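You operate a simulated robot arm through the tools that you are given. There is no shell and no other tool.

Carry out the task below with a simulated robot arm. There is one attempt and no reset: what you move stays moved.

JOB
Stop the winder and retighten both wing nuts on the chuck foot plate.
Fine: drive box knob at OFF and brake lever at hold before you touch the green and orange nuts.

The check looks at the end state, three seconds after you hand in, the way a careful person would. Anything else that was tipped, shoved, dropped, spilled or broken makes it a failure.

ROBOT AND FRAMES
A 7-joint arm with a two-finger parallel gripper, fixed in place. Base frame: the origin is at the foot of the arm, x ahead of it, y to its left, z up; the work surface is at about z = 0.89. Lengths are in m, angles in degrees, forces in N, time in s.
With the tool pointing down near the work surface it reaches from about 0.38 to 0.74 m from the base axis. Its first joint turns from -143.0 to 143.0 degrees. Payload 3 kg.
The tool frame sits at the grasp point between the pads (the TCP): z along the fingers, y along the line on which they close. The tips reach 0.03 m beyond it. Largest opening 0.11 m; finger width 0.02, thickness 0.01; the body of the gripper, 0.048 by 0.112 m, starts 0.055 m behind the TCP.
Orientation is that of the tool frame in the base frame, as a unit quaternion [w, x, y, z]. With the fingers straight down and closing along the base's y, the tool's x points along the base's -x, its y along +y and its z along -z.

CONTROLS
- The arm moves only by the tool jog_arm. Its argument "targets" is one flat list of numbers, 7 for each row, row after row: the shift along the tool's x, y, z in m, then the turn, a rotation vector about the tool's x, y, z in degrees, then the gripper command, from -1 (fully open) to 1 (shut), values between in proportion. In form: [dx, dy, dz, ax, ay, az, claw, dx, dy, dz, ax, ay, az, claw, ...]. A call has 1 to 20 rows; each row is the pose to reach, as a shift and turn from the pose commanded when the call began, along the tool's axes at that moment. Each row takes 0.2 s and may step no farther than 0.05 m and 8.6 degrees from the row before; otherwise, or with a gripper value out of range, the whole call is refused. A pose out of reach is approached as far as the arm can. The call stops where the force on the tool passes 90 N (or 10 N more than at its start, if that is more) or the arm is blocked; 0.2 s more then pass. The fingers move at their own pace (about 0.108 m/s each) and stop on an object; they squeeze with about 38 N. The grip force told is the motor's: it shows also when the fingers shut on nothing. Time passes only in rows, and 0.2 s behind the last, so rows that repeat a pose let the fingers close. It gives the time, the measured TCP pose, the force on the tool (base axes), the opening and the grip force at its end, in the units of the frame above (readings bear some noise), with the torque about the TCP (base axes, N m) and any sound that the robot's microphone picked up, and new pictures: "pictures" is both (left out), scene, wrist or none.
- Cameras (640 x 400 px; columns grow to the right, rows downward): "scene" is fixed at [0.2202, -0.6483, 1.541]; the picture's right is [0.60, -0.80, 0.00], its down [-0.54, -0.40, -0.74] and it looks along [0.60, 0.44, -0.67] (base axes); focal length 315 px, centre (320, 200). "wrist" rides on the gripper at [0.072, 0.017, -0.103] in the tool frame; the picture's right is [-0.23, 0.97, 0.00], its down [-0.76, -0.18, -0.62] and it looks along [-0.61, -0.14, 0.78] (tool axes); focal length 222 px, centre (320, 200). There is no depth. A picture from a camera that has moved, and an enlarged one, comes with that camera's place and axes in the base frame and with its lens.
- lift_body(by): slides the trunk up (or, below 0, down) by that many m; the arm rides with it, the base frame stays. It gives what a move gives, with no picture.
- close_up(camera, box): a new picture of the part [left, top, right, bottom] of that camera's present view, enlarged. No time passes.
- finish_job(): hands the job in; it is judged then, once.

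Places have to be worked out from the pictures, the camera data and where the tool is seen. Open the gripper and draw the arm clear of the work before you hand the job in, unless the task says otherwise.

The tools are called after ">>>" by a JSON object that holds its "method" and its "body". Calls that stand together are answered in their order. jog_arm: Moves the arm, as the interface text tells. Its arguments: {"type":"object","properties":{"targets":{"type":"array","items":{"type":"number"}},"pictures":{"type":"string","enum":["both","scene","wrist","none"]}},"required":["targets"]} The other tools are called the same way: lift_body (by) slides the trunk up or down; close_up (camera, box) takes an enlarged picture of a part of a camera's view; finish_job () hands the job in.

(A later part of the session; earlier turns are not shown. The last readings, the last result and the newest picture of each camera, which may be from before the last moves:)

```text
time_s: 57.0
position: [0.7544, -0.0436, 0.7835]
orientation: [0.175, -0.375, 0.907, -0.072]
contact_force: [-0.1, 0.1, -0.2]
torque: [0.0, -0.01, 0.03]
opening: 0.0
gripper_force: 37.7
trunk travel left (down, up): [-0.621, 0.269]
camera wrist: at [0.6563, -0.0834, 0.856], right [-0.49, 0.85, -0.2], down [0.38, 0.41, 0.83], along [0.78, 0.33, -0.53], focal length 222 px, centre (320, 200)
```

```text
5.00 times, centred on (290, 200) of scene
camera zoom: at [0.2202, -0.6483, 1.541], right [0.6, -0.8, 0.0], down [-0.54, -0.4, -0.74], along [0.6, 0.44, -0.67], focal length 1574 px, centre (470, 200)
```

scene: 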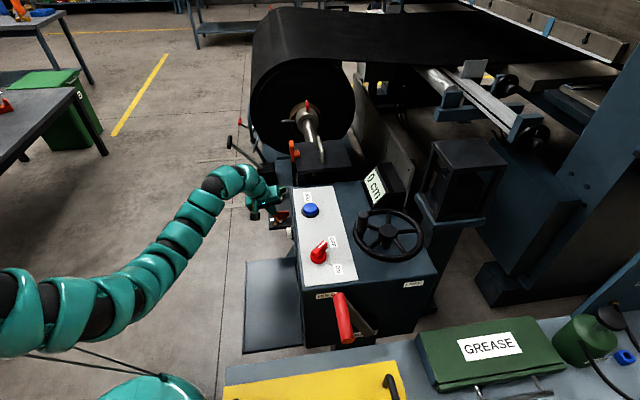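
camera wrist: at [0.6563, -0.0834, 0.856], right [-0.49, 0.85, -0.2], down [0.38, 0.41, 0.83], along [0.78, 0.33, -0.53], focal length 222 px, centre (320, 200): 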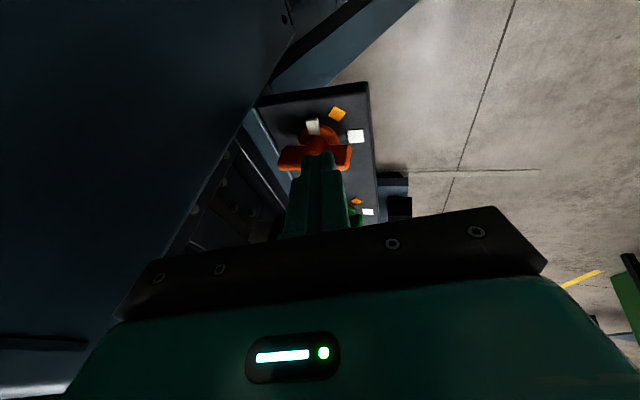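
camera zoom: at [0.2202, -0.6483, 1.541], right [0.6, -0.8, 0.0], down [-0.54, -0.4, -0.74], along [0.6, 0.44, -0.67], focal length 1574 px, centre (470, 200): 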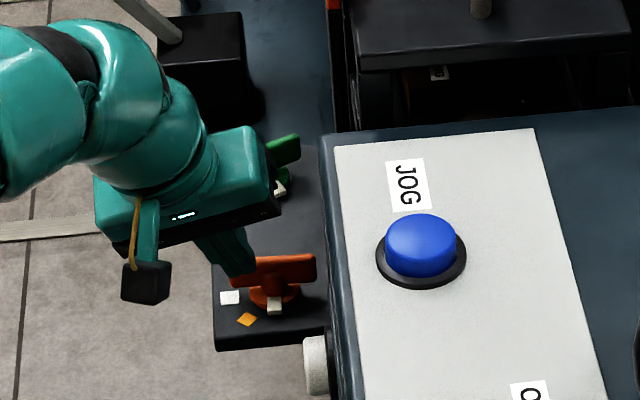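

The tilt worked: tool z is (0.37, 0, -0.93), and the arm now has room to move. I'll lower the tilted tips beside the orange wing's outer half.

>>> {"method": "jog_arm", "body": {"targets": [0.0009, 0.0037, -0.0013, 0, 0, 0, 1, 0.0044, 0.0072, 0.011, 0, 0, 0, 1, 0.0079, 0.0106, 0.0235, 0, 0, 0, 1, 0.0113, 0.014, 0.0353, 0, 0, 0, 1], "pictures": "both"}}

>>> {"method": "close_up", "body": {"camera": "wrist", "box": [220, 60, 420, 240]}}

>>> {"method": "close_up", "body": {"camera": "scene", "box": [240, 180, 320, 240]}}

```text
time_s: 58.0
position: [0.7511, -0.0384, 0.7455]
orientation: [0.177, -0.375, 0.907, -0.071]
contact_force: [0.1, 0.2, -0.7]
torque: [0.01, 0.0, 0.01]
opening: 0.0
gripper_force: 37.8
trunk travel left (down, up): [-0.621, 0.269]
camera wrist: at [0.6538, -0.079, 0.8183], right [-0.49, 0.85, -0.2], down [0.38, 0.41, 0.83], along [0.78, 0.33, -0.53], focal length 222 px, centre (320, 200)
```

scene: 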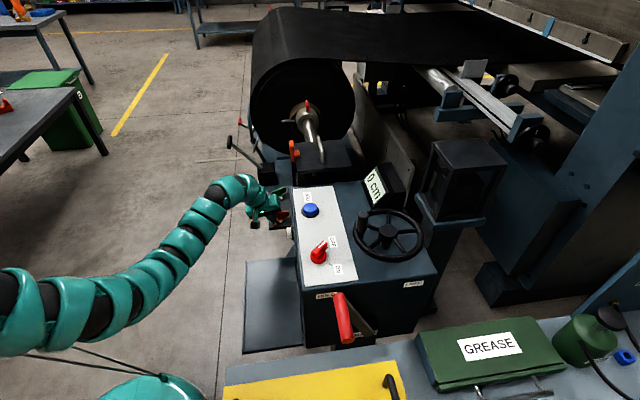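
wrist: 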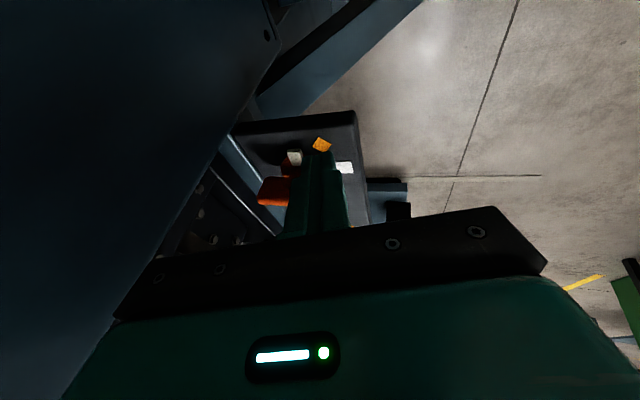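

```text
2.22 times, centred on (320, 150) of wrist
camera zoom: at [0.6538, -0.079, 0.8183], right [-0.49, 0.85, -0.2], down [0.38, 0.41, 0.83], along [0.78, 0.33, -0.53], focal length 494 px, centre (320, 311)
```

zoom: 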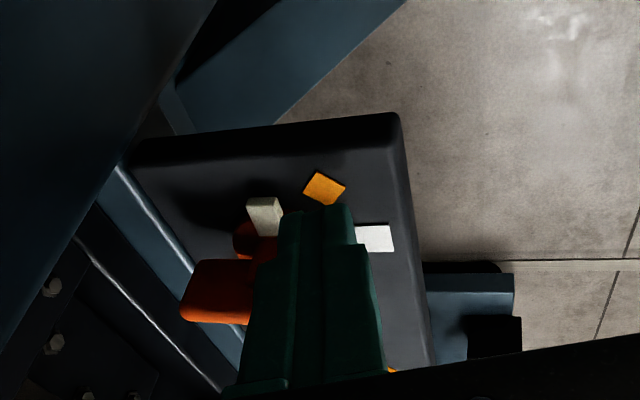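

```text
6.67 times, centred on (280, 210) of scene
camera zoom: at [0.2202, -0.6483, 1.541], right [0.6, -0.8, 0.0], down [-0.54, -0.4, -0.74], along [0.6, 0.44, -0.67], focal length 2099 px, centre (587, 133)
```

zoom: 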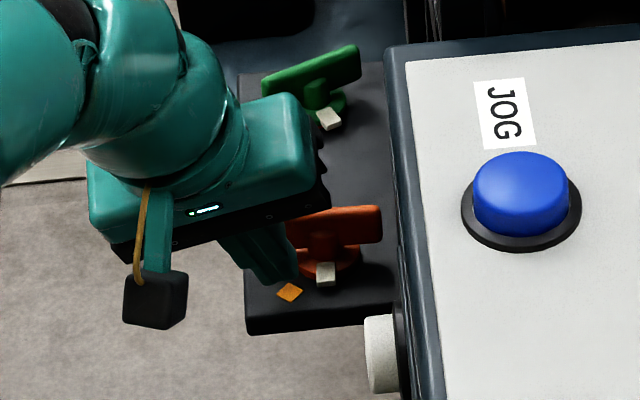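

The tips sit in front of the wing's outer half with no contact yet. I'll push along the arc to about 45° and check both the force and the tag.

>>> {"method": "jog_arm", "body": {"targets": [-0.0033, -0.0012, 0.0012, 0, 0, 0, 1, -0.0066, -0.0023, 0.0025, 0, 0, 0, 1, -0.0088, -0.0004, 0.0026, 0, 0, 0, 1, -0.011, 0.0015, 0.0027, 0, 0, 0, 1, -0.0139, 0.0028, 0.0031, 0, 0, 0, 1, -0.0168, 0.0041, 0.0036, 0, 0, 0, 1, -0.0203, 0.0046, 0.0045, 0, 0, 0, 1, -0.0239, 0.005, 0.0054, 0, 0, 0, 1], "pictures": "both"}}

>>> {"method": "close_up", "body": {"camera": "wrist", "box": [220, 60, 420, 240]}}

>>> {"method": "close_up", "body": {"camera": "scene", "box": [240, 180, 320, 240]}}

```text
time_s: 59.8
position: [0.7641, -0.0206, 0.7442]
orientation: [0.175, -0.376, 0.907, -0.072]
contact_force: [-1.2, -1.8, 0.5]
torque: [-0.08, 0.03, -0.07]
opening: 0.0001
gripper_force: 37.8
trunk travel left (down, up): [-0.621, 0.269]
camera wrist: at [0.6672, -0.061, 0.8162], right [-0.49, 0.85, -0.2], down [0.38, 0.41, 0.83], along [0.78, 0.33, -0.53], focal length 222 px, centre (320, 200)
```

scene: 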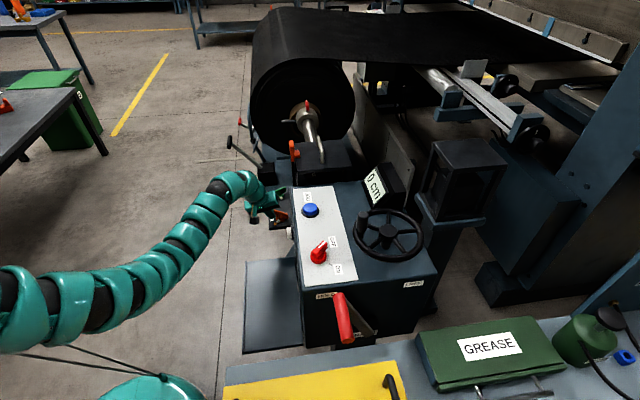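
wrist: 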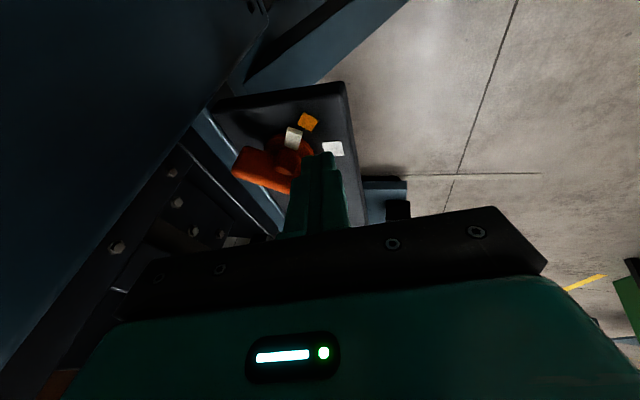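

```text
2.22 times, centred on (320, 150) of wrist
camera zoom: at [0.6672, -0.061, 0.8162], right [-0.49, 0.85, -0.2], down [0.38, 0.41, 0.83], along [0.78, 0.33, -0.53], focal length 494 px, centre (320, 311)
```

zoom: 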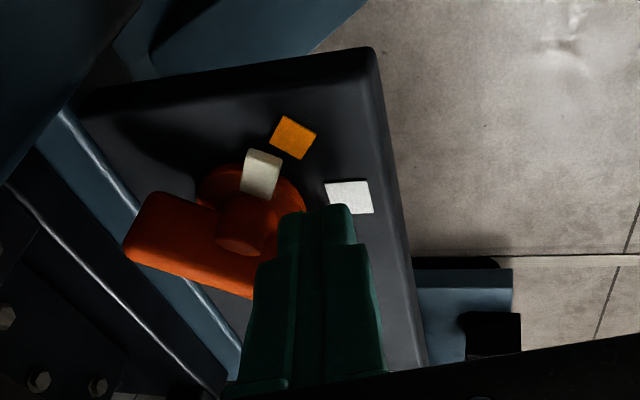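

```text
6.67 times, centred on (280, 210) of scene
camera zoom: at [0.2202, -0.6483, 1.541], right [0.6, -0.8, 0.0], down [-0.54, -0.4, -0.74], along [0.6, 0.44, -0.67], focal length 2099 px, centre (587, 133)
```

zoom: 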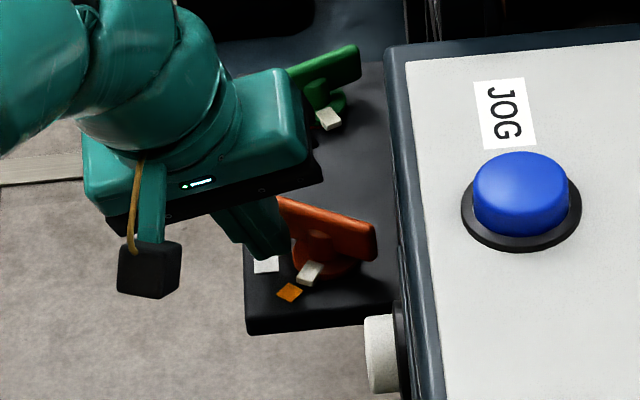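

The nut is turning clockwise with the push and the cream tag is moving toward the marks, at low force. I'll continue another 30° of arc.

>>> {"method": "jog_arm", "body": {"targets": [-0.0038, -0.0007, 0.0012, 0, 0, 0, 1, -0.0076, -0.0018, 0.0026, 0, 0, 0, 1, -0.011, -0.0038, 0.0042, 0, 0, 0, 1, -0.0143, -0.0064, 0.0059, 0, 0, 0, 1], "pictures": "both"}}

>>> {"method": "close_up", "body": {"camera": "wrist", "box": [220, 60, 420, 240]}}

>>> {"method": "close_up", "body": {"camera": "scene", "box": [240, 180, 320, 240]}}

```text
time_s: 60.8
position: [0.7812, -0.0158, 0.7438]
orientation: [0.176, -0.377, 0.907, -0.072]
contact_force: [-6.8, -1.6, -0.8]
torque: [-0.05, 0.14, -0.04]
opening: 0.0001
gripper_force: 38.0
trunk travel left (down, up): [-0.621, 0.269]
camera wrist: at [0.6842, -0.0552, 0.8167], right [-0.49, 0.85, -0.19], down [0.38, 0.41, 0.83], along [0.78, 0.33, -0.53], focal length 222 px, centre (320, 200)
```

scene: 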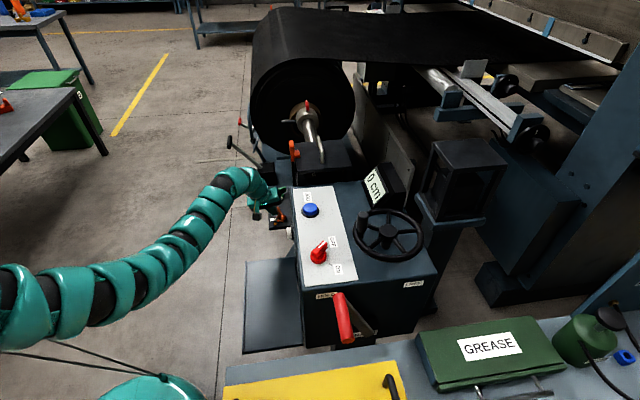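
wrist: 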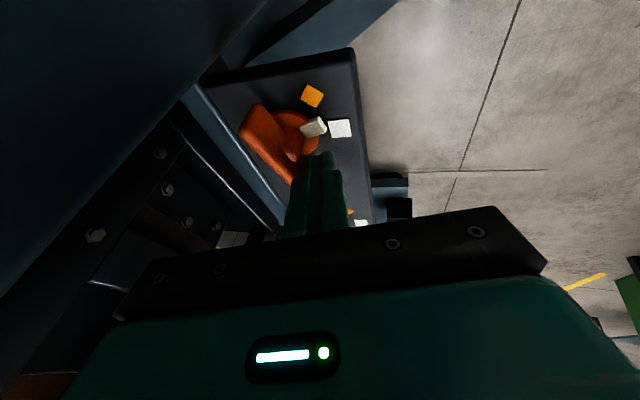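

```text
2.22 times, centred on (320, 150) of wrist
camera zoom: at [0.6842, -0.0552, 0.8167], right [-0.49, 0.85, -0.19], down [0.38, 0.41, 0.83], along [0.78, 0.33, -0.53], focal length 494 px, centre (320, 311)
```

zoom: 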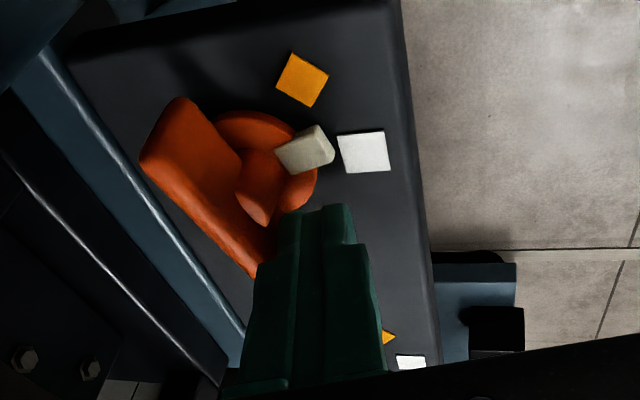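

```text
6.67 times, centred on (280, 210) of scene
camera zoom: at [0.2202, -0.6483, 1.541], right [0.6, -0.8, 0.0], down [-0.54, -0.4, -0.74], along [0.6, 0.44, -0.67], focal length 2099 px, centre (587, 133)
```

zoom: 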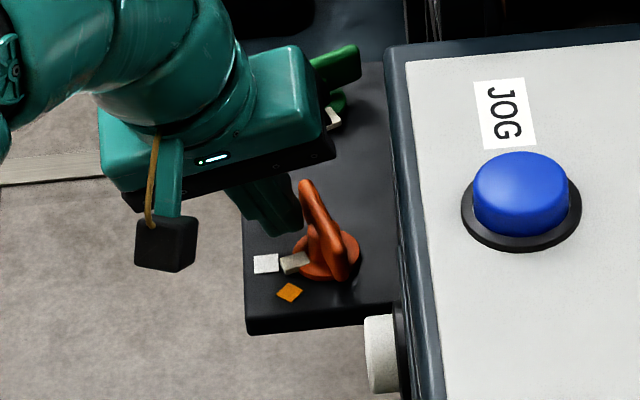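

The tag has passed the diamond with no stop and is about 20–25° short of the white square. I'll continue pushing gently toward it.

>>> {"method": "jog_arm", "body": {"targets": [-0.0024, -0.0035, 0.0017, 0, 0, 0, 1, -0.0048, -0.007, 0.0033, 0, 0, 0, 1, -0.0048, -0.007, 0.0033, 0, 0, 0, 1], "pictures": "wrist"}}

>>> {"method": "close_up", "body": {"camera": "wrist", "box": [220, 60, 420, 240]}}

>>> {"method": "close_up", "body": {"camera": "scene", "box": [240, 180, 320, 240]}}

```text
time_s: 61.6
position: [0.7879, -0.017, 0.7439]
orientation: [0.174, -0.376, 0.908, -0.071]
contact_force: [-19.5, 3.9, 3.0]
torque: [0.09, 0.5, -0.17]
opening: 0.0
gripper_force: 37.3
trunk travel left (down, up): [-0.621, 0.269]
camera wrist: at [0.6913, -0.0569, 0.8162], right [-0.49, 0.85, -0.19], down [0.39, 0.41, 0.83], along [0.78, 0.33, -0.53], focal length 222 px, centre (320, 200)
```

wrist: 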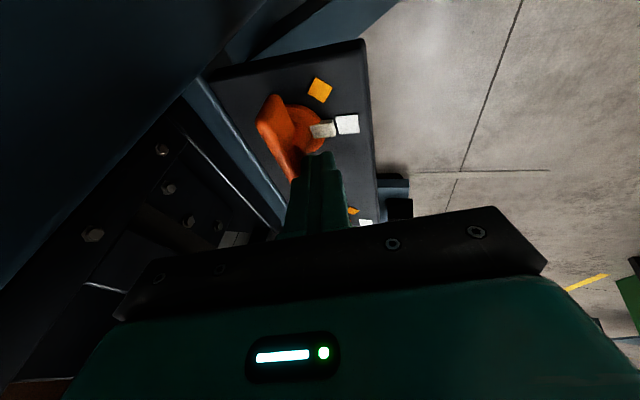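

```text
2.22 times, centred on (320, 150) of wrist
camera zoom: at [0.6913, -0.0569, 0.8162], right [-0.49, 0.85, -0.19], down [0.39, 0.41, 0.83], along [0.78, 0.33, -0.53], focal length 494 px, centre (320, 311)
```

zoom: 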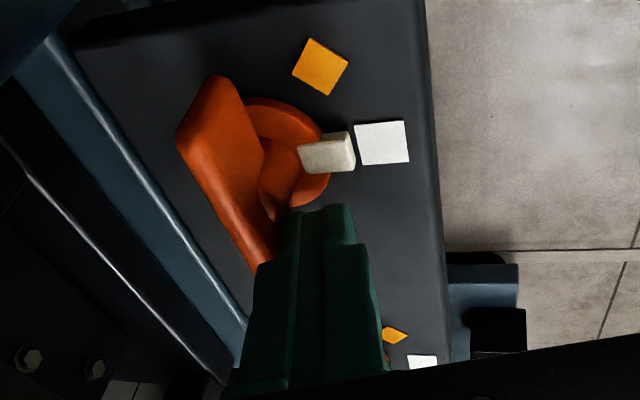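

```text
6.67 times, centred on (280, 210) of scene
camera zoom: at [0.2202, -0.6483, 1.541], right [0.6, -0.8, 0.0], down [-0.54, -0.4, -0.74], along [0.6, 0.44, -0.67], focal length 2099 px, centre (587, 133)
```

zoom: 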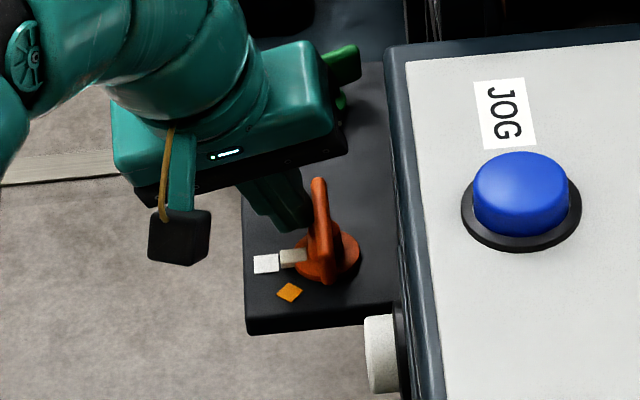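

Resistance is rising (about 20 N), so the nut is tightening. The tag is still about 15° short of the white square. I'll press a little further in small steps.

>>> {"method": "jog_arm", "body": {"targets": [-0.0013, -0.0027, 0.0011, 0, 0, 0, 1, -0.0027, -0.0055, 0.0023, 0, 0, 0, 1, -0.0027, -0.0055, 0.0023, 0, 0, 0, 1], "pictures": "wrist"}}

>>> {"method": "close_up", "body": {"camera": "wrist", "box": [220, 60, 420, 240]}}

>>> {"method": "close_up", "body": {"camera": "scene", "box": [240, 180, 320, 240]}}

```text
time_s: 62.4
position: [0.7919, -0.0158, 0.7439]
orientation: [0.174, -0.377, 0.907, -0.071]
contact_force: [-54.9, 10.6, -8.7]
torque: [0.43, 1.6, -0.59]
opening: 0.0002
gripper_force: 37.4
trunk travel left (down, up): [-0.621, 0.269]
camera wrist: at [0.6952, -0.0569, 0.8166], right [-0.49, 0.85, -0.19], down [0.39, 0.41, 0.82], along [0.78, 0.33, -0.53], focal length 222 px, centre (320, 200)
```

wrist: 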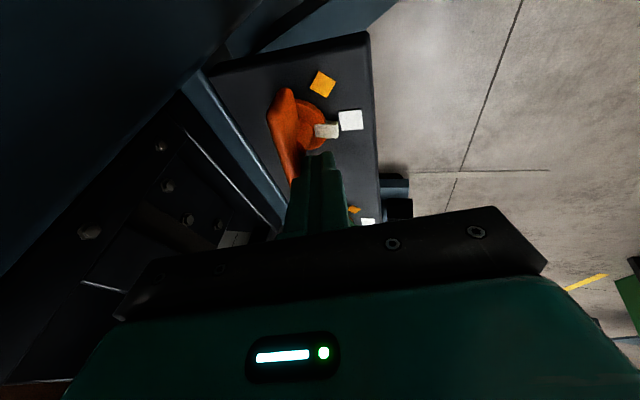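

```text
2.22 times, centred on (320, 150) of wrist
camera zoom: at [0.6952, -0.0569, 0.8166], right [-0.49, 0.85, -0.19], down [0.39, 0.41, 0.82], along [0.78, 0.33, -0.53], focal length 494 px, centre (320, 311)
```

zoom: 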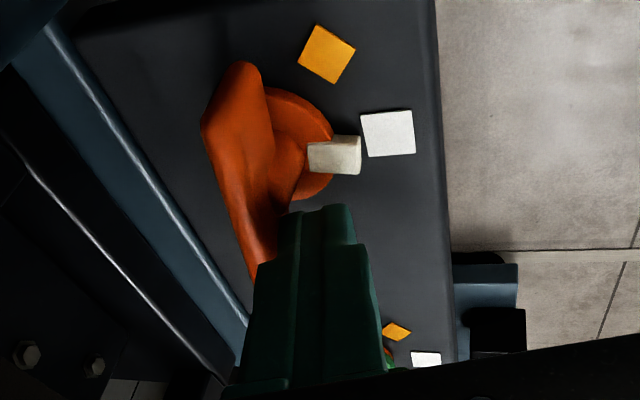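

```text
6.67 times, centred on (280, 210) of scene
camera zoom: at [0.2202, -0.6483, 1.541], right [0.6, -0.8, 0.0], down [-0.54, -0.4, -0.74], along [0.6, 0.44, -0.67], focal length 2099 px, centre (587, 133)
```

zoom: 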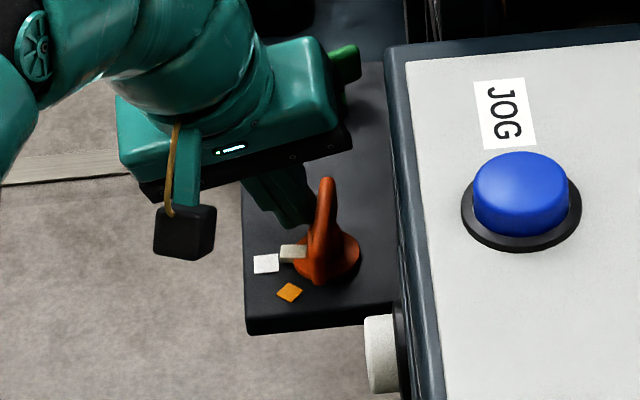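

The nut is still turning under increasing torque, as expected near tight, with roughly 7° left to the white square. I'll add a small further push and watch the tag.

>>> {"method": "jog_arm", "body": {"targets": [-0.0007, -0.0014, 0.0006, 0, 0, 0, 1, -0.0013, -0.0027, 0.0011, 0, 0, 0, 1, -0.0013, -0.0027, 0.0011, 0, 0, 0, 1], "pictures": "wrist"}}

>>> {"method": "close_up", "body": {"camera": "wrist", "box": [220, 60, 420, 240]}}

>>> {"method": "close_up", "body": {"camera": "scene", "box": [240, 180, 320, 240]}}

```text
time_s: 63.2
position: [0.7931, -0.0156, 0.7438]
orientation: [0.174, -0.377, 0.907, -0.067]
contact_force: [-77.5, 17.2, -17.5]
torque: [0.68, 2.37, -0.76]
opening: 0.0001
gripper_force: 37.1
trunk travel left (down, up): [-0.621, 0.269]
camera wrist: at [0.6967, -0.0566, 0.817], right [-0.49, 0.85, -0.19], down [0.39, 0.41, 0.83], along [0.78, 0.34, -0.53], focal length 222 px, centre (320, 200)
```

wrist: 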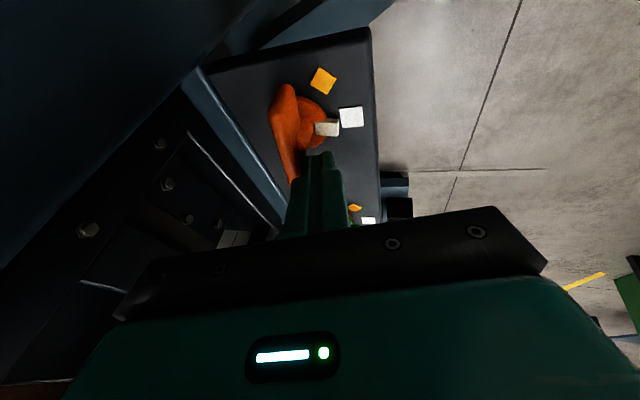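

```text
2.22 times, centred on (320, 150) of wrist
camera zoom: at [0.6967, -0.0566, 0.817], right [-0.49, 0.85, -0.19], down [0.39, 0.41, 0.83], along [0.78, 0.34, -0.53], focal length 494 px, centre (320, 311)
```

zoom: 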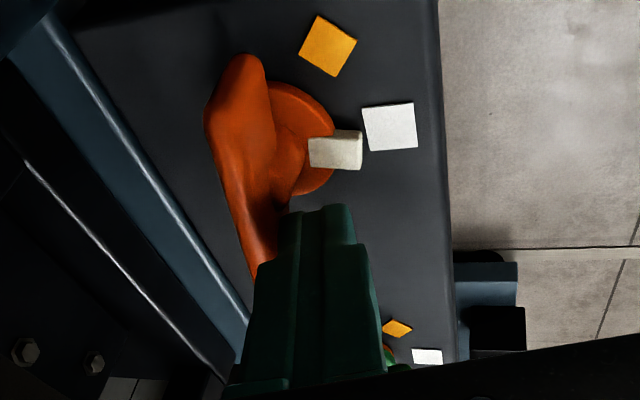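

```text
6.67 times, centred on (280, 210) of scene
camera zoom: at [0.2202, -0.6483, 1.541], right [0.6, -0.8, 0.0], down [-0.54, -0.4, -0.74], along [0.6, 0.44, -0.67], focal length 2099 px, centre (587, 133)
```

zoom: 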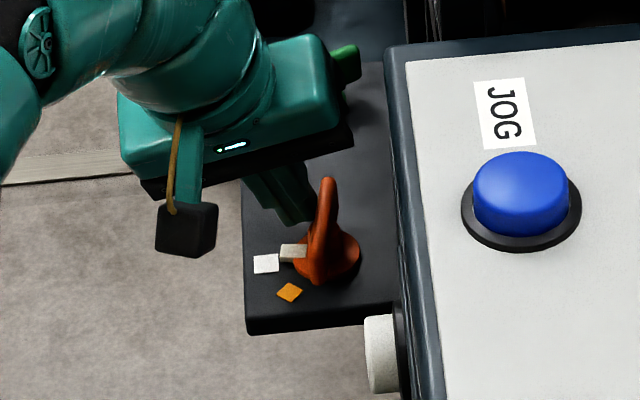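

Force rose to 80 N with almost no further motion, so the nut has come up hard against its stop, with the tag beside the white square. I'll back off, rise, and check from above that it stays put.

>>> {"method": "jog_arm", "body": {"targets": [0.0, 0.005, -0.0013, 0, 0, 0, 1, 0.0, 0.0106, -0.003, 0, 0, 0, 1, -0.005, 0.0056, -0.021, 0, 0, 0, 1, -0.0105, 0.0, -0.04, 0, 0, 0, 1, -0.0158, -0.005, -0.0586, 0, 0, 0, 1, -0.0211, -0.01, -0.077, 0, 0, 0, 1], "pictures": "both"}}

>>> {"method": "close_up", "body": {"camera": "wrist", "box": [240, 60, 400, 200]}}

>>> {"method": "close_up", "body": {"camera": "scene", "box": [250, 180, 310, 225]}}

```text
time_s: 64.6
position: [0.7897, -0.0124, 0.822]
orientation: [0.175, -0.376, 0.907, -0.073]
contact_force: [0.0, -0.8, -0.4]
torque: [-0.04, 0.0, 0.0]
opening: 0.0
gripper_force: 37.6
trunk travel left (down, up): [-0.621, 0.269]
camera wrist: at [0.6918, -0.0521, 0.8953], right [-0.49, 0.85, -0.2], down [0.38, 0.41, 0.83], along [0.78, 0.33, -0.53], focal length 222 px, centre (320, 200)
```

scene: 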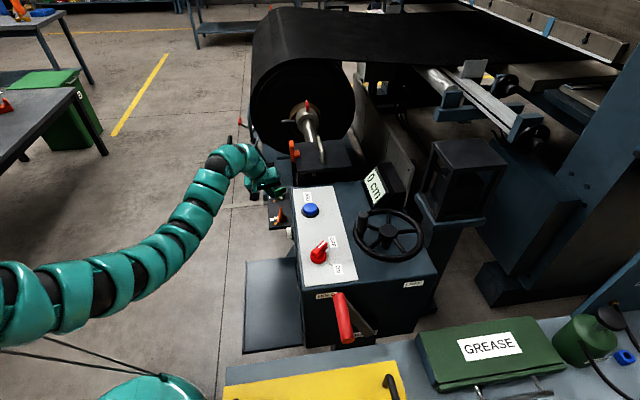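
wrist: 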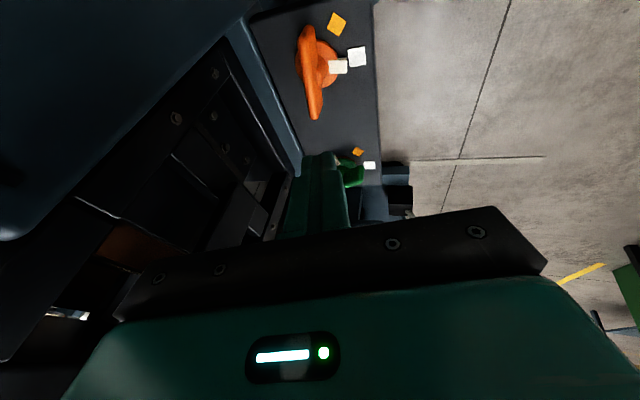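

```text
2.86 times, centred on (320, 130) of wrist
camera zoom: at [0.6918, -0.0521, 0.8953], right [-0.49, 0.85, -0.2], down [0.38, 0.41, 0.83], along [0.78, 0.33, -0.53], focal length 635 px, centre (320, 400)
```

zoom: 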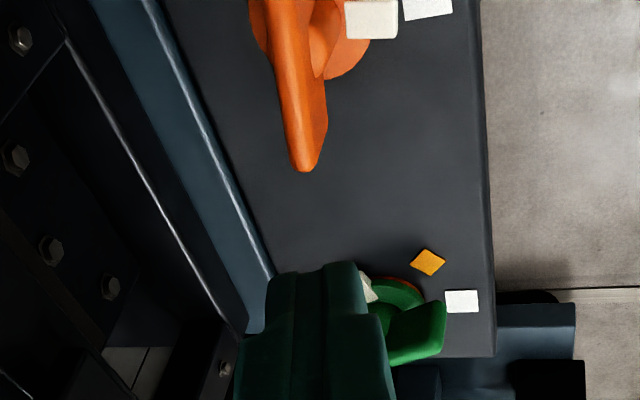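

```text
8.89 times, centred on (280, 202) of scene
camera zoom: at [0.2202, -0.6483, 1.541], right [0.6, -0.8, 0.0], down [-0.54, -0.4, -0.74], along [0.6, 0.44, -0.67], focal length 2799 px, centre (676, 178)
```

zoom: 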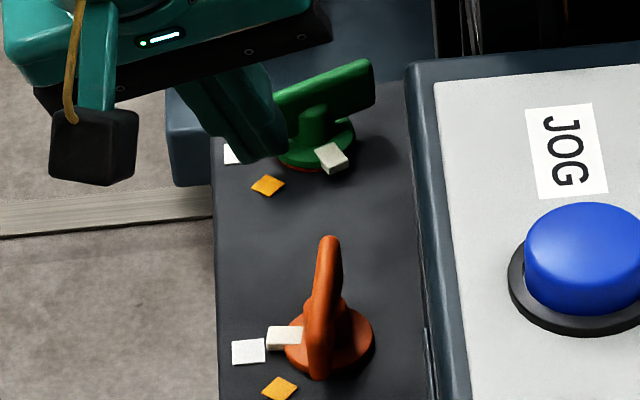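

>>> {"method": "close_up", "body": {"camera": "wrist", "box": [270, 0, 400, 130]}}

>>> {"method": "close_up", "body": {"camera": "scene", "box": [258, 195, 302, 230]}}

```text
3.08 times, centred on (335, 65) of wrist
camera zoom: at [0.6918, -0.0521, 0.8953], right [-0.49, 0.85, -0.2], down [0.38, 0.41, 0.83], along [0.78, 0.33, -0.53], focal length 684 px, centre (274, 615)
```

zoom: 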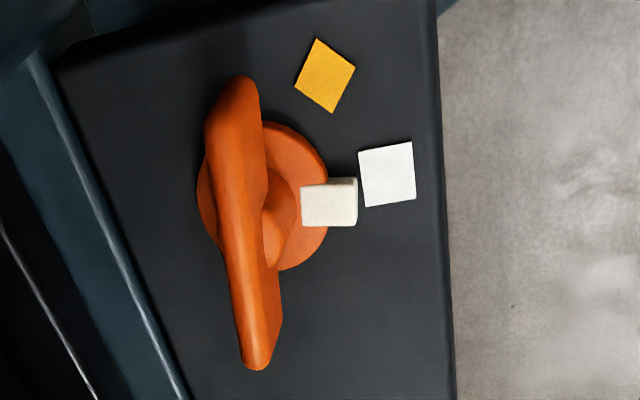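

```text
11.43 times, centred on (280, 212) of scene
camera zoom: at [0.2202, -0.6483, 1.541], right [0.6, -0.8, 0.0], down [-0.54, -0.4, -0.74], along [0.6, 0.44, -0.67], focal length 3598 px, centre (777, 57)
```

zoom: 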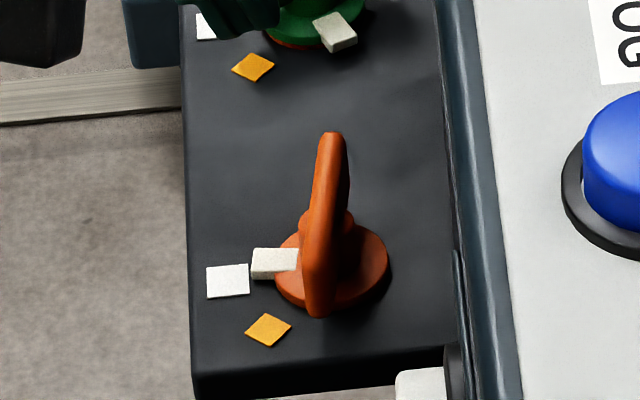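

The orange nut stayed put with its tag aligned to the white square. Now the green nut: I place its axis near (0.884, 0.049), with its wing needing about 110° clockwise. It is farther out, so I'll move over to it with the fingers tilted to about 45°.

>>> {"method": "jog_arm", "body": {"targets": [-0.0196, 0.0046, 0.0121, 0, 0, 0, 1, -0.0392, 0.0093, 0.0243, 5.4, -5.43, 0, 1, -0.0588, 0.0139, 0.0364, 10.8, -10.87, 0, 1, -0.0588, 0.0139, 0.0364, 16.2, -16.3, 0, 1], "pictures": "both"}}

>>> {"method": "close_up", "body": {"camera": "wrist", "box": [220, 60, 420, 240]}}

>>> {"method": "close_up", "body": {"camera": "scene", "box": [230, 160, 320, 230]}}

```text
time_s: 65.6
position: [0.8334, 0.0378, 0.8005]
orientation: [0.354, -0.354, 0.854, -0.145]
contact_force: [-0.4, -0.2, 0.5]
torque: [0.01, 0.05, 0.01]
opening: 0.0
gripper_force: 37.6
trunk travel left (down, up): [-0.621, 0.269]
camera wrist: at [0.7157, -0.0016, 0.8295], right [-0.37, 0.85, -0.37], down [0.03, 0.41, 0.91], along [0.93, 0.33, -0.18], focal length 222 px, centre (320, 200)
```

scene: 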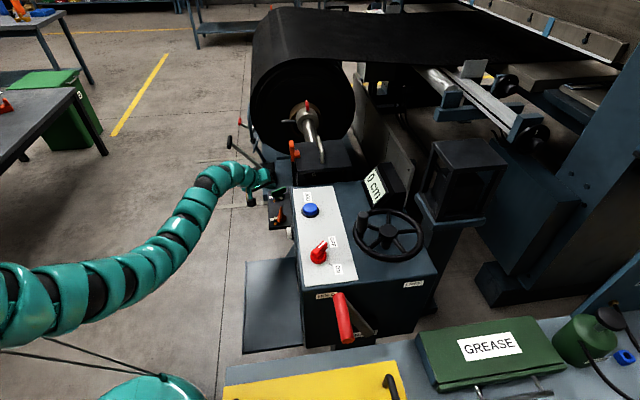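
wrist: 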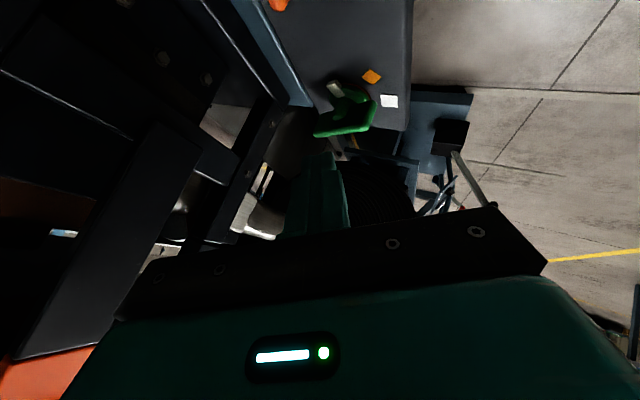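

```text
2.22 times, centred on (320, 150) of wrist
camera zoom: at [0.7157, -0.0016, 0.8295], right [-0.37, 0.85, -0.37], down [0.03, 0.41, 0.91], along [0.93, 0.33, -0.18], focal length 494 px, centre (320, 311)
```

zoom: 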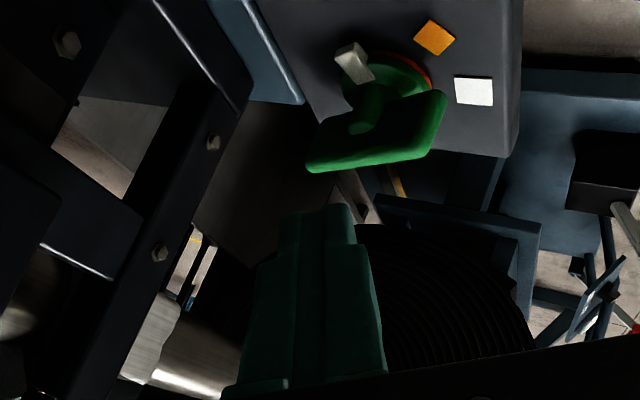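

```text
5.71 times, centred on (275, 195) of scene
camera zoom: at [0.2202, -0.6483, 1.541], right [0.6, -0.8, 0.0], down [-0.54, -0.4, -0.74], along [0.6, 0.44, -0.67], focal length 1799 px, centre (577, 229)
```

zoom: 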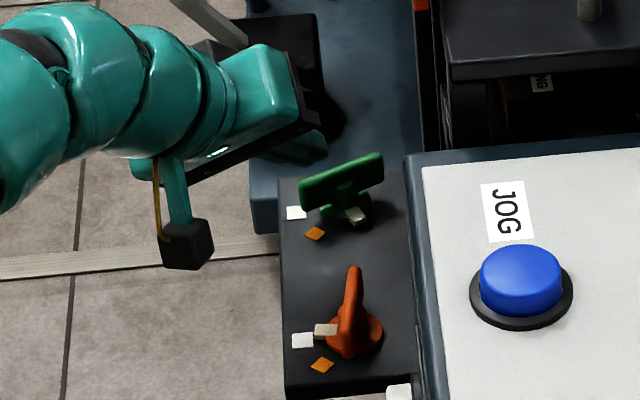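

The 45° tilt was reached and the fingertips are poised beside the green wing's outer half. The wing's outer end points to about 158° and its top is at z ≈ 0.736. I'll lower straight down next to it.

>>> {"method": "jog_arm", "body": {"targets": [0.0077, 0.0072, 0.0106, 0, 0, 0, 1, 0.0153, 0.0145, 0.0211, 0, 0, 0, 1, 0.023, 0.0217, 0.0317, 0, 0, 0, 1, 0.0306, 0.0289, 0.0422, 0, 0, 0, 1], "pictures": "both"}}

>>> {"method": "close_up", "body": {"camera": "wrist", "box": [220, 60, 420, 240]}}

>>> {"method": "close_up", "body": {"camera": "scene", "box": [230, 160, 320, 230]}}

```text
time_s: 66.6
position: [0.8338, 0.0398, 0.7408]
orientation: [0.353, -0.354, 0.854, -0.144]
contact_force: [0.0, 0.5, -0.8]
torque: [0.01, 0.02, -0.01]
opening: 0.0
gripper_force: 37.8
trunk travel left (down, up): [-0.621, 0.269]
camera wrist: at [0.7167, -0.0007, 0.7698], right [-0.38, 0.85, -0.37], down [0.03, 0.41, 0.91], along [0.93, 0.33, -0.18], focal length 222 px, centre (320, 200)
```

scene: 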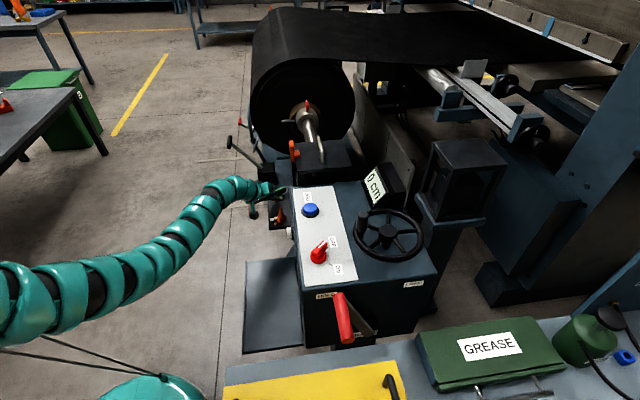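
wrist: 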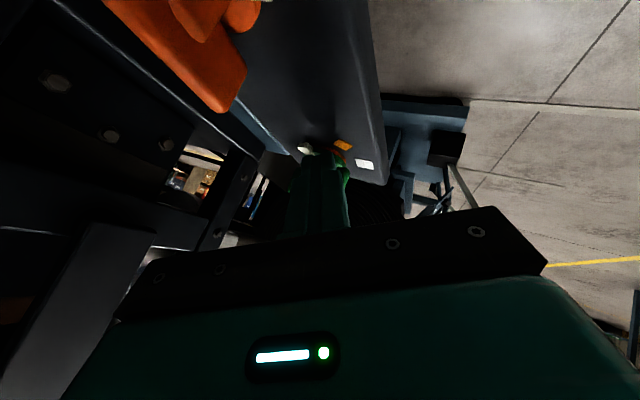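

```text
2.22 times, centred on (320, 150) of wrist
camera zoom: at [0.7167, -0.0007, 0.7698], right [-0.38, 0.85, -0.37], down [0.03, 0.41, 0.91], along [0.93, 0.33, -0.18], focal length 494 px, centre (320, 311)
```

zoom: 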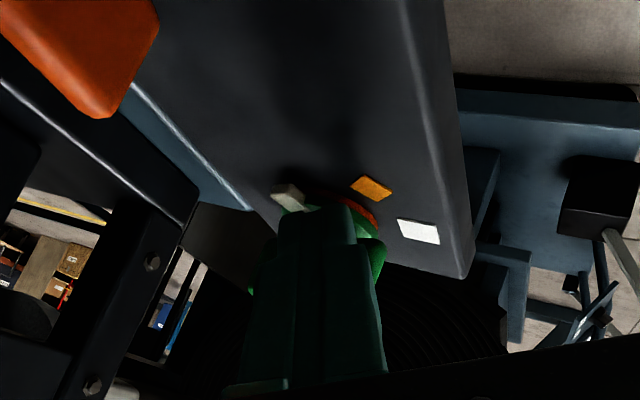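

```text
5.71 times, centred on (275, 195) of scene
camera zoom: at [0.2202, -0.6483, 1.541], right [0.6, -0.8, 0.0], down [-0.54, -0.4, -0.74], along [0.6, 0.44, -0.67], focal length 1799 px, centre (577, 229)
```

zoom: 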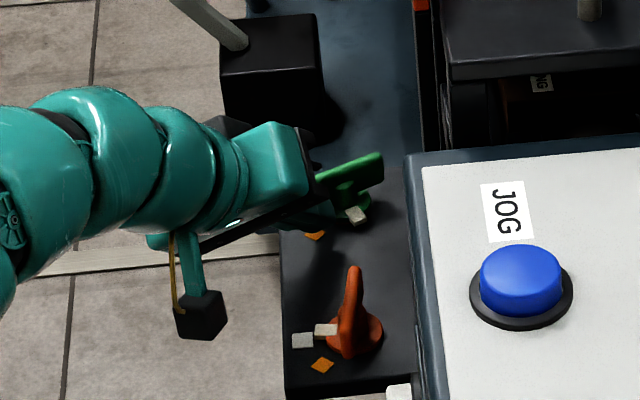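

No contact yet. The tip is at about (0.855, 0.040, 0.720), behind the green wing's outer half. I'll push it clockwise along its arc, first about 45°.

>>> {"method": "jog_arm", "body": {"targets": [-0.004, 0.0022, 0.0012, 0, 0, 0, 1, -0.0079, 0.0043, 0.0025, 0, 0, 0, 1, -0.0104, 0.0065, 0.0027, 0, 0, 0, 1, -0.0129, 0.0087, 0.003, 0, 0, 0, 1, -0.0157, 0.0103, 0.0038, 0, 0, 0, 1, -0.0185, 0.0119, 0.0047, 0, 0, 0, 1, -0.0215, 0.0129, 0.0061, 0, 0, 0, 1, -0.0244, 0.0138, 0.0075, 0, 0, 0, 1], "pictures": "both"}}

>>> {"method": "close_up", "body": {"camera": "wrist", "box": [220, 60, 420, 240]}}

>>> {"method": "close_up", "body": {"camera": "scene", "box": [230, 160, 320, 230]}}

```text
time_s: 68.4
position: [0.8426, 0.0652, 0.7418]
orientation: [0.354, -0.353, 0.854, -0.146]
contact_force: [-0.3, 0.4, 0.3]
torque: [0.01, -0.01, -0.01]
opening: 0.0001
gripper_force: 37.7
trunk travel left (down, up): [-0.621, 0.269]
camera wrist: at [0.7261, 0.0256, 0.7712], right [-0.38, 0.85, -0.37], down [0.03, 0.41, 0.91], along [0.93, 0.33, -0.18], focal length 222 px, centre (320, 200)
```

scene: 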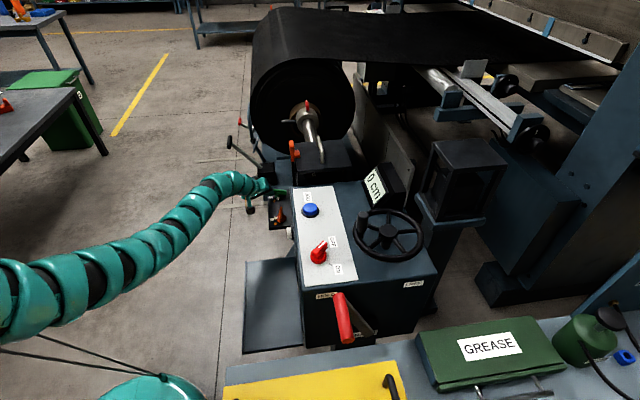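
wrist: 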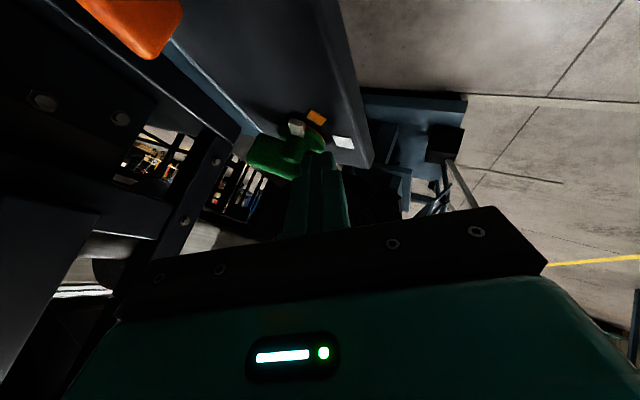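

```text
2.22 times, centred on (320, 150) of wrist
camera zoom: at [0.7261, 0.0256, 0.7712], right [-0.38, 0.85, -0.37], down [0.03, 0.41, 0.91], along [0.93, 0.33, -0.18], focal length 494 px, centre (320, 311)
```

zoom: 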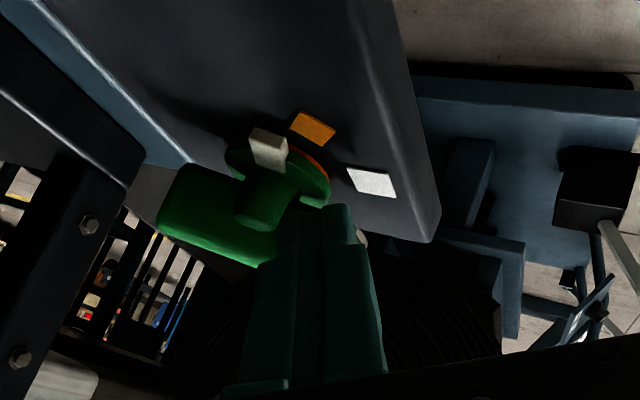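

```text
5.71 times, centred on (275, 195) of scene
camera zoom: at [0.2202, -0.6483, 1.541], right [0.6, -0.8, 0.0], down [-0.54, -0.4, -0.74], along [0.6, 0.44, -0.67], focal length 1799 px, centre (577, 229)
```

zoom: 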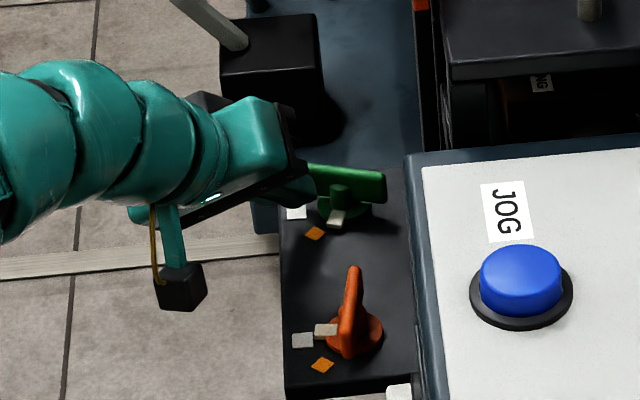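

The green nut is turning (about 40° so far) at negligible force. I'll continue the arc another 45°.

>>> {"method": "jog_arm", "body": {"targets": [-0.0028, 0.0002, 0.0018, 0, 0, 0, 1, -0.0056, 0.0004, 0.0037, 0, 0, 0, 1, -0.0082, -0.0001, 0.0059, 0, 0, 0, 1, -0.0107, -0.0007, 0.0081, 0, 0, 0, 1, -0.0127, -0.002, 0.0104, 0, 0, 0, 1, -0.0147, -0.0033, 0.0127, 0, 0, 0, 1], "pictures": "both"}}

>>> {"method": "close_up", "body": {"camera": "wrist", "box": [220, 60, 420, 240]}}

>>> {"method": "close_up", "body": {"camera": "scene", "box": [230, 160, 320, 230]}}

```text
time_s: 69.8
position: [0.8607, 0.0748, 0.7424]
orientation: [0.354, -0.354, 0.853, -0.144]
contact_force: [0.0, 0.5, 0.5]
torque: [-0.01, -0.01, -0.05]
opening: 0.0001
gripper_force: 38.2
trunk travel left (down, up): [-0.621, 0.269]
camera wrist: at [0.7443, 0.0352, 0.7712], right [-0.38, 0.85, -0.37], down [0.03, 0.41, 0.91], along [0.93, 0.33, -0.18], focal length 222 px, centre (320, 200)
```

scene: 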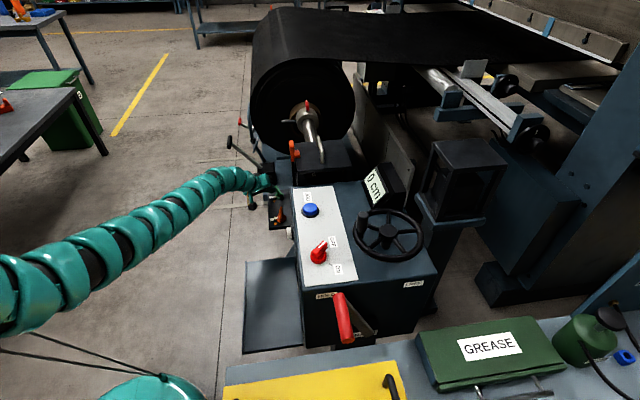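
wrist: 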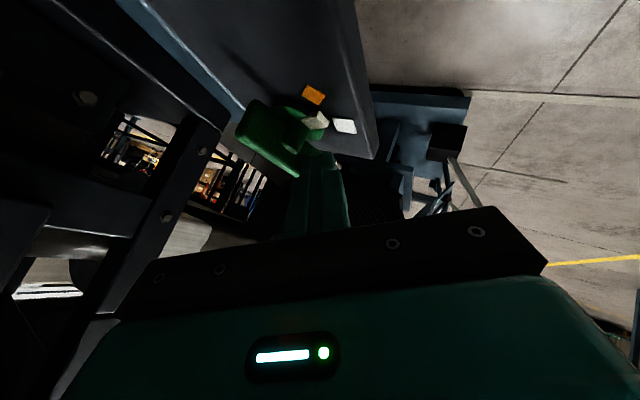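

```text
2.22 times, centred on (320, 150) of wrist
camera zoom: at [0.7443, 0.0352, 0.7712], right [-0.38, 0.85, -0.37], down [0.03, 0.41, 0.91], along [0.93, 0.33, -0.18], focal length 494 px, centre (320, 311)
```

zoom: 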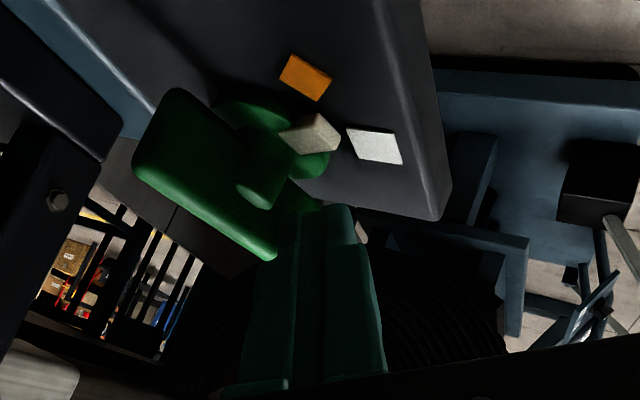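

```text
5.71 times, centred on (275, 195) of scene
camera zoom: at [0.2202, -0.6483, 1.541], right [0.6, -0.8, 0.0], down [-0.54, -0.4, -0.74], along [0.6, 0.44, -0.67], focal length 1799 px, centre (577, 229)
```

zoom: 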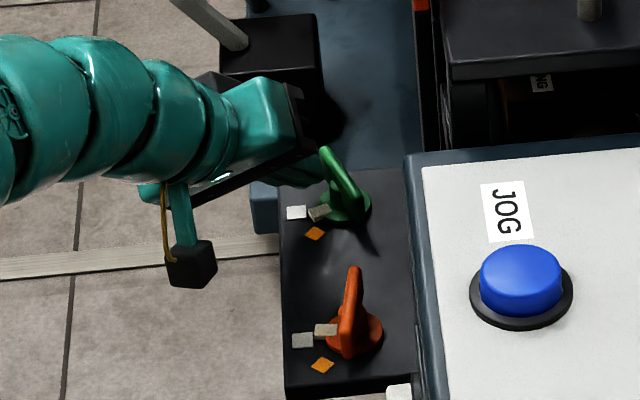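

The green tag is now close to the white square, with about 25° to go. I'll continue in smaller steps while watching the force build.

>>> {"method": "jog_arm", "body": {"targets": [-0.0015, -0.002, 0.0024, 0, 0, 0, 1, -0.0029, -0.0039, 0.0047, 0, 0, 0, 1, -0.0036, -0.0054, 0.0063, 0, 0, 0, 1], "pictures": "wrist"}}

>>> {"method": "close_up", "body": {"camera": "wrist", "box": [220, 60, 420, 240]}}

>>> {"method": "close_up", "body": {"camera": "scene", "box": [230, 160, 320, 230]}}

```text
time_s: 70.6
position: [0.864, 0.0751, 0.7415]
orientation: [0.353, -0.354, 0.854, -0.144]
contact_force: [-4.8, 3.6, -2.2]
torque: [0.03, 0.13, 0.12]
opening: 0.0001
gripper_force: 38.1
out of reach, approached as far as the arm can: row 2, 3
trunk travel left (down, up): [-0.621, 0.269]
camera wrist: at [0.7465, 0.0351, 0.7706], right [-0.38, 0.85, -0.37], down [0.03, 0.41, 0.91], along [0.93, 0.33, -0.18], focal length 222 px, centre (320, 200)
```

wrist: 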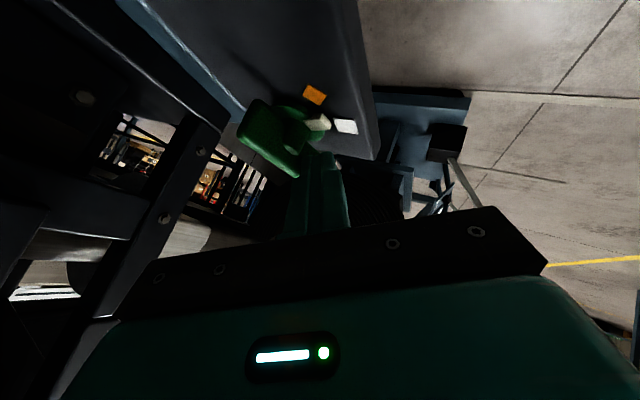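

```text
2.22 times, centred on (320, 150) of wrist
camera zoom: at [0.7465, 0.0351, 0.7706], right [-0.38, 0.85, -0.37], down [0.03, 0.41, 0.91], along [0.93, 0.33, -0.18], focal length 494 px, centre (320, 311)
```

zoom: 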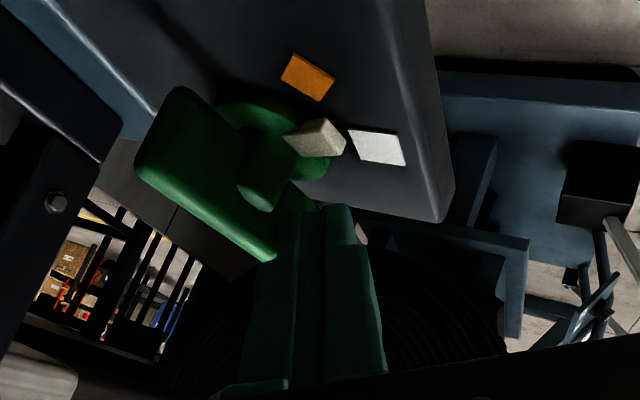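

```text
5.71 times, centred on (275, 195) of scene
camera zoom: at [0.2202, -0.6483, 1.541], right [0.6, -0.8, 0.0], down [-0.54, -0.4, -0.74], along [0.6, 0.44, -0.67], focal length 1799 px, centre (577, 229)
```

zoom: 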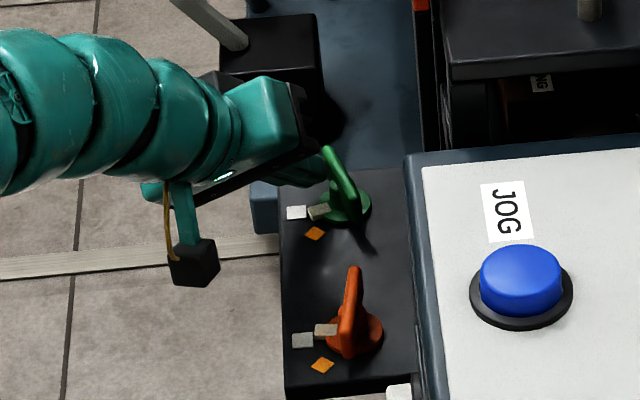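

The arm ran out of reach about 20° short. Fitting the limits shows a lower trunk gives more reach, so I'll back the tips off, rise 10 cm and lower the trunk by the same amount to return to this spot with reach to spare.

>>> {"method": "jog_arm", "body": {"targets": [0.0012, 0.0068, -0.0057, 0, 0, 0, 1, -0.0153, -0.0096, -0.0291, 0, 0, 0, 1, -0.0323, -0.0264, -0.0527, 0, 0, 0, 1, -0.049, -0.043, -0.0766, 0, 0, 0, 1], "pictures": "scene"}}

>>> {"method": "close_up", "body": {"camera": "scene", "box": [230, 160, 320, 230]}}

```text
time_s: 71.6
position: [0.8569, 0.0778, 0.8402]
orientation: [0.353, -0.355, 0.854, -0.144]
contact_force: [0.1, -0.7, -0.8]
torque: [0.0, -0.06, 0.01]
opening: 0.0002
gripper_force: 37.6
trunk travel left (down, up): [-0.621, 0.269]
```

scene: 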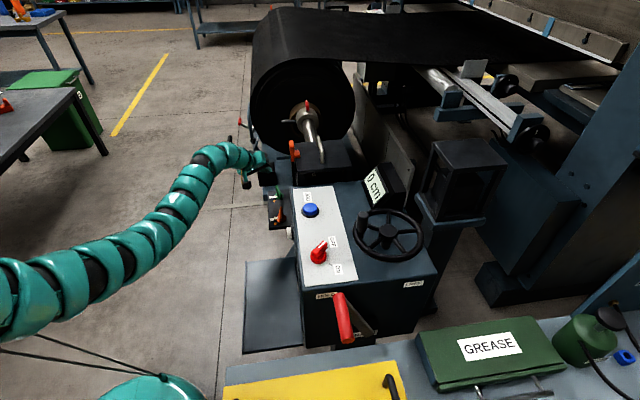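

```text
5.71 times, centred on (275, 195) of scene
camera zoom: at [0.2202, -0.6483, 1.541], right [0.6, -0.8, 0.0], down [-0.54, -0.4, -0.74], along [0.6, 0.44, -0.67], focal length 1799 px, centre (577, 229)
```

zoom: 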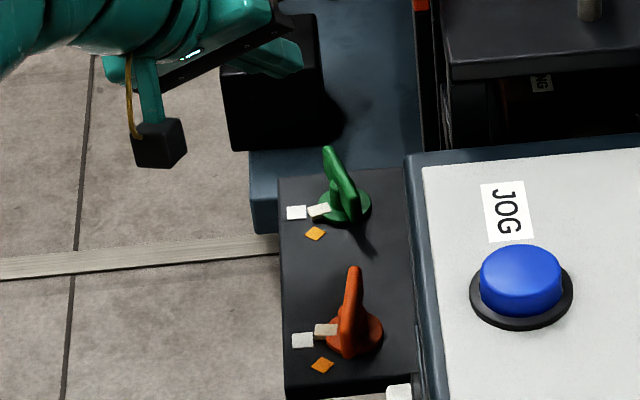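

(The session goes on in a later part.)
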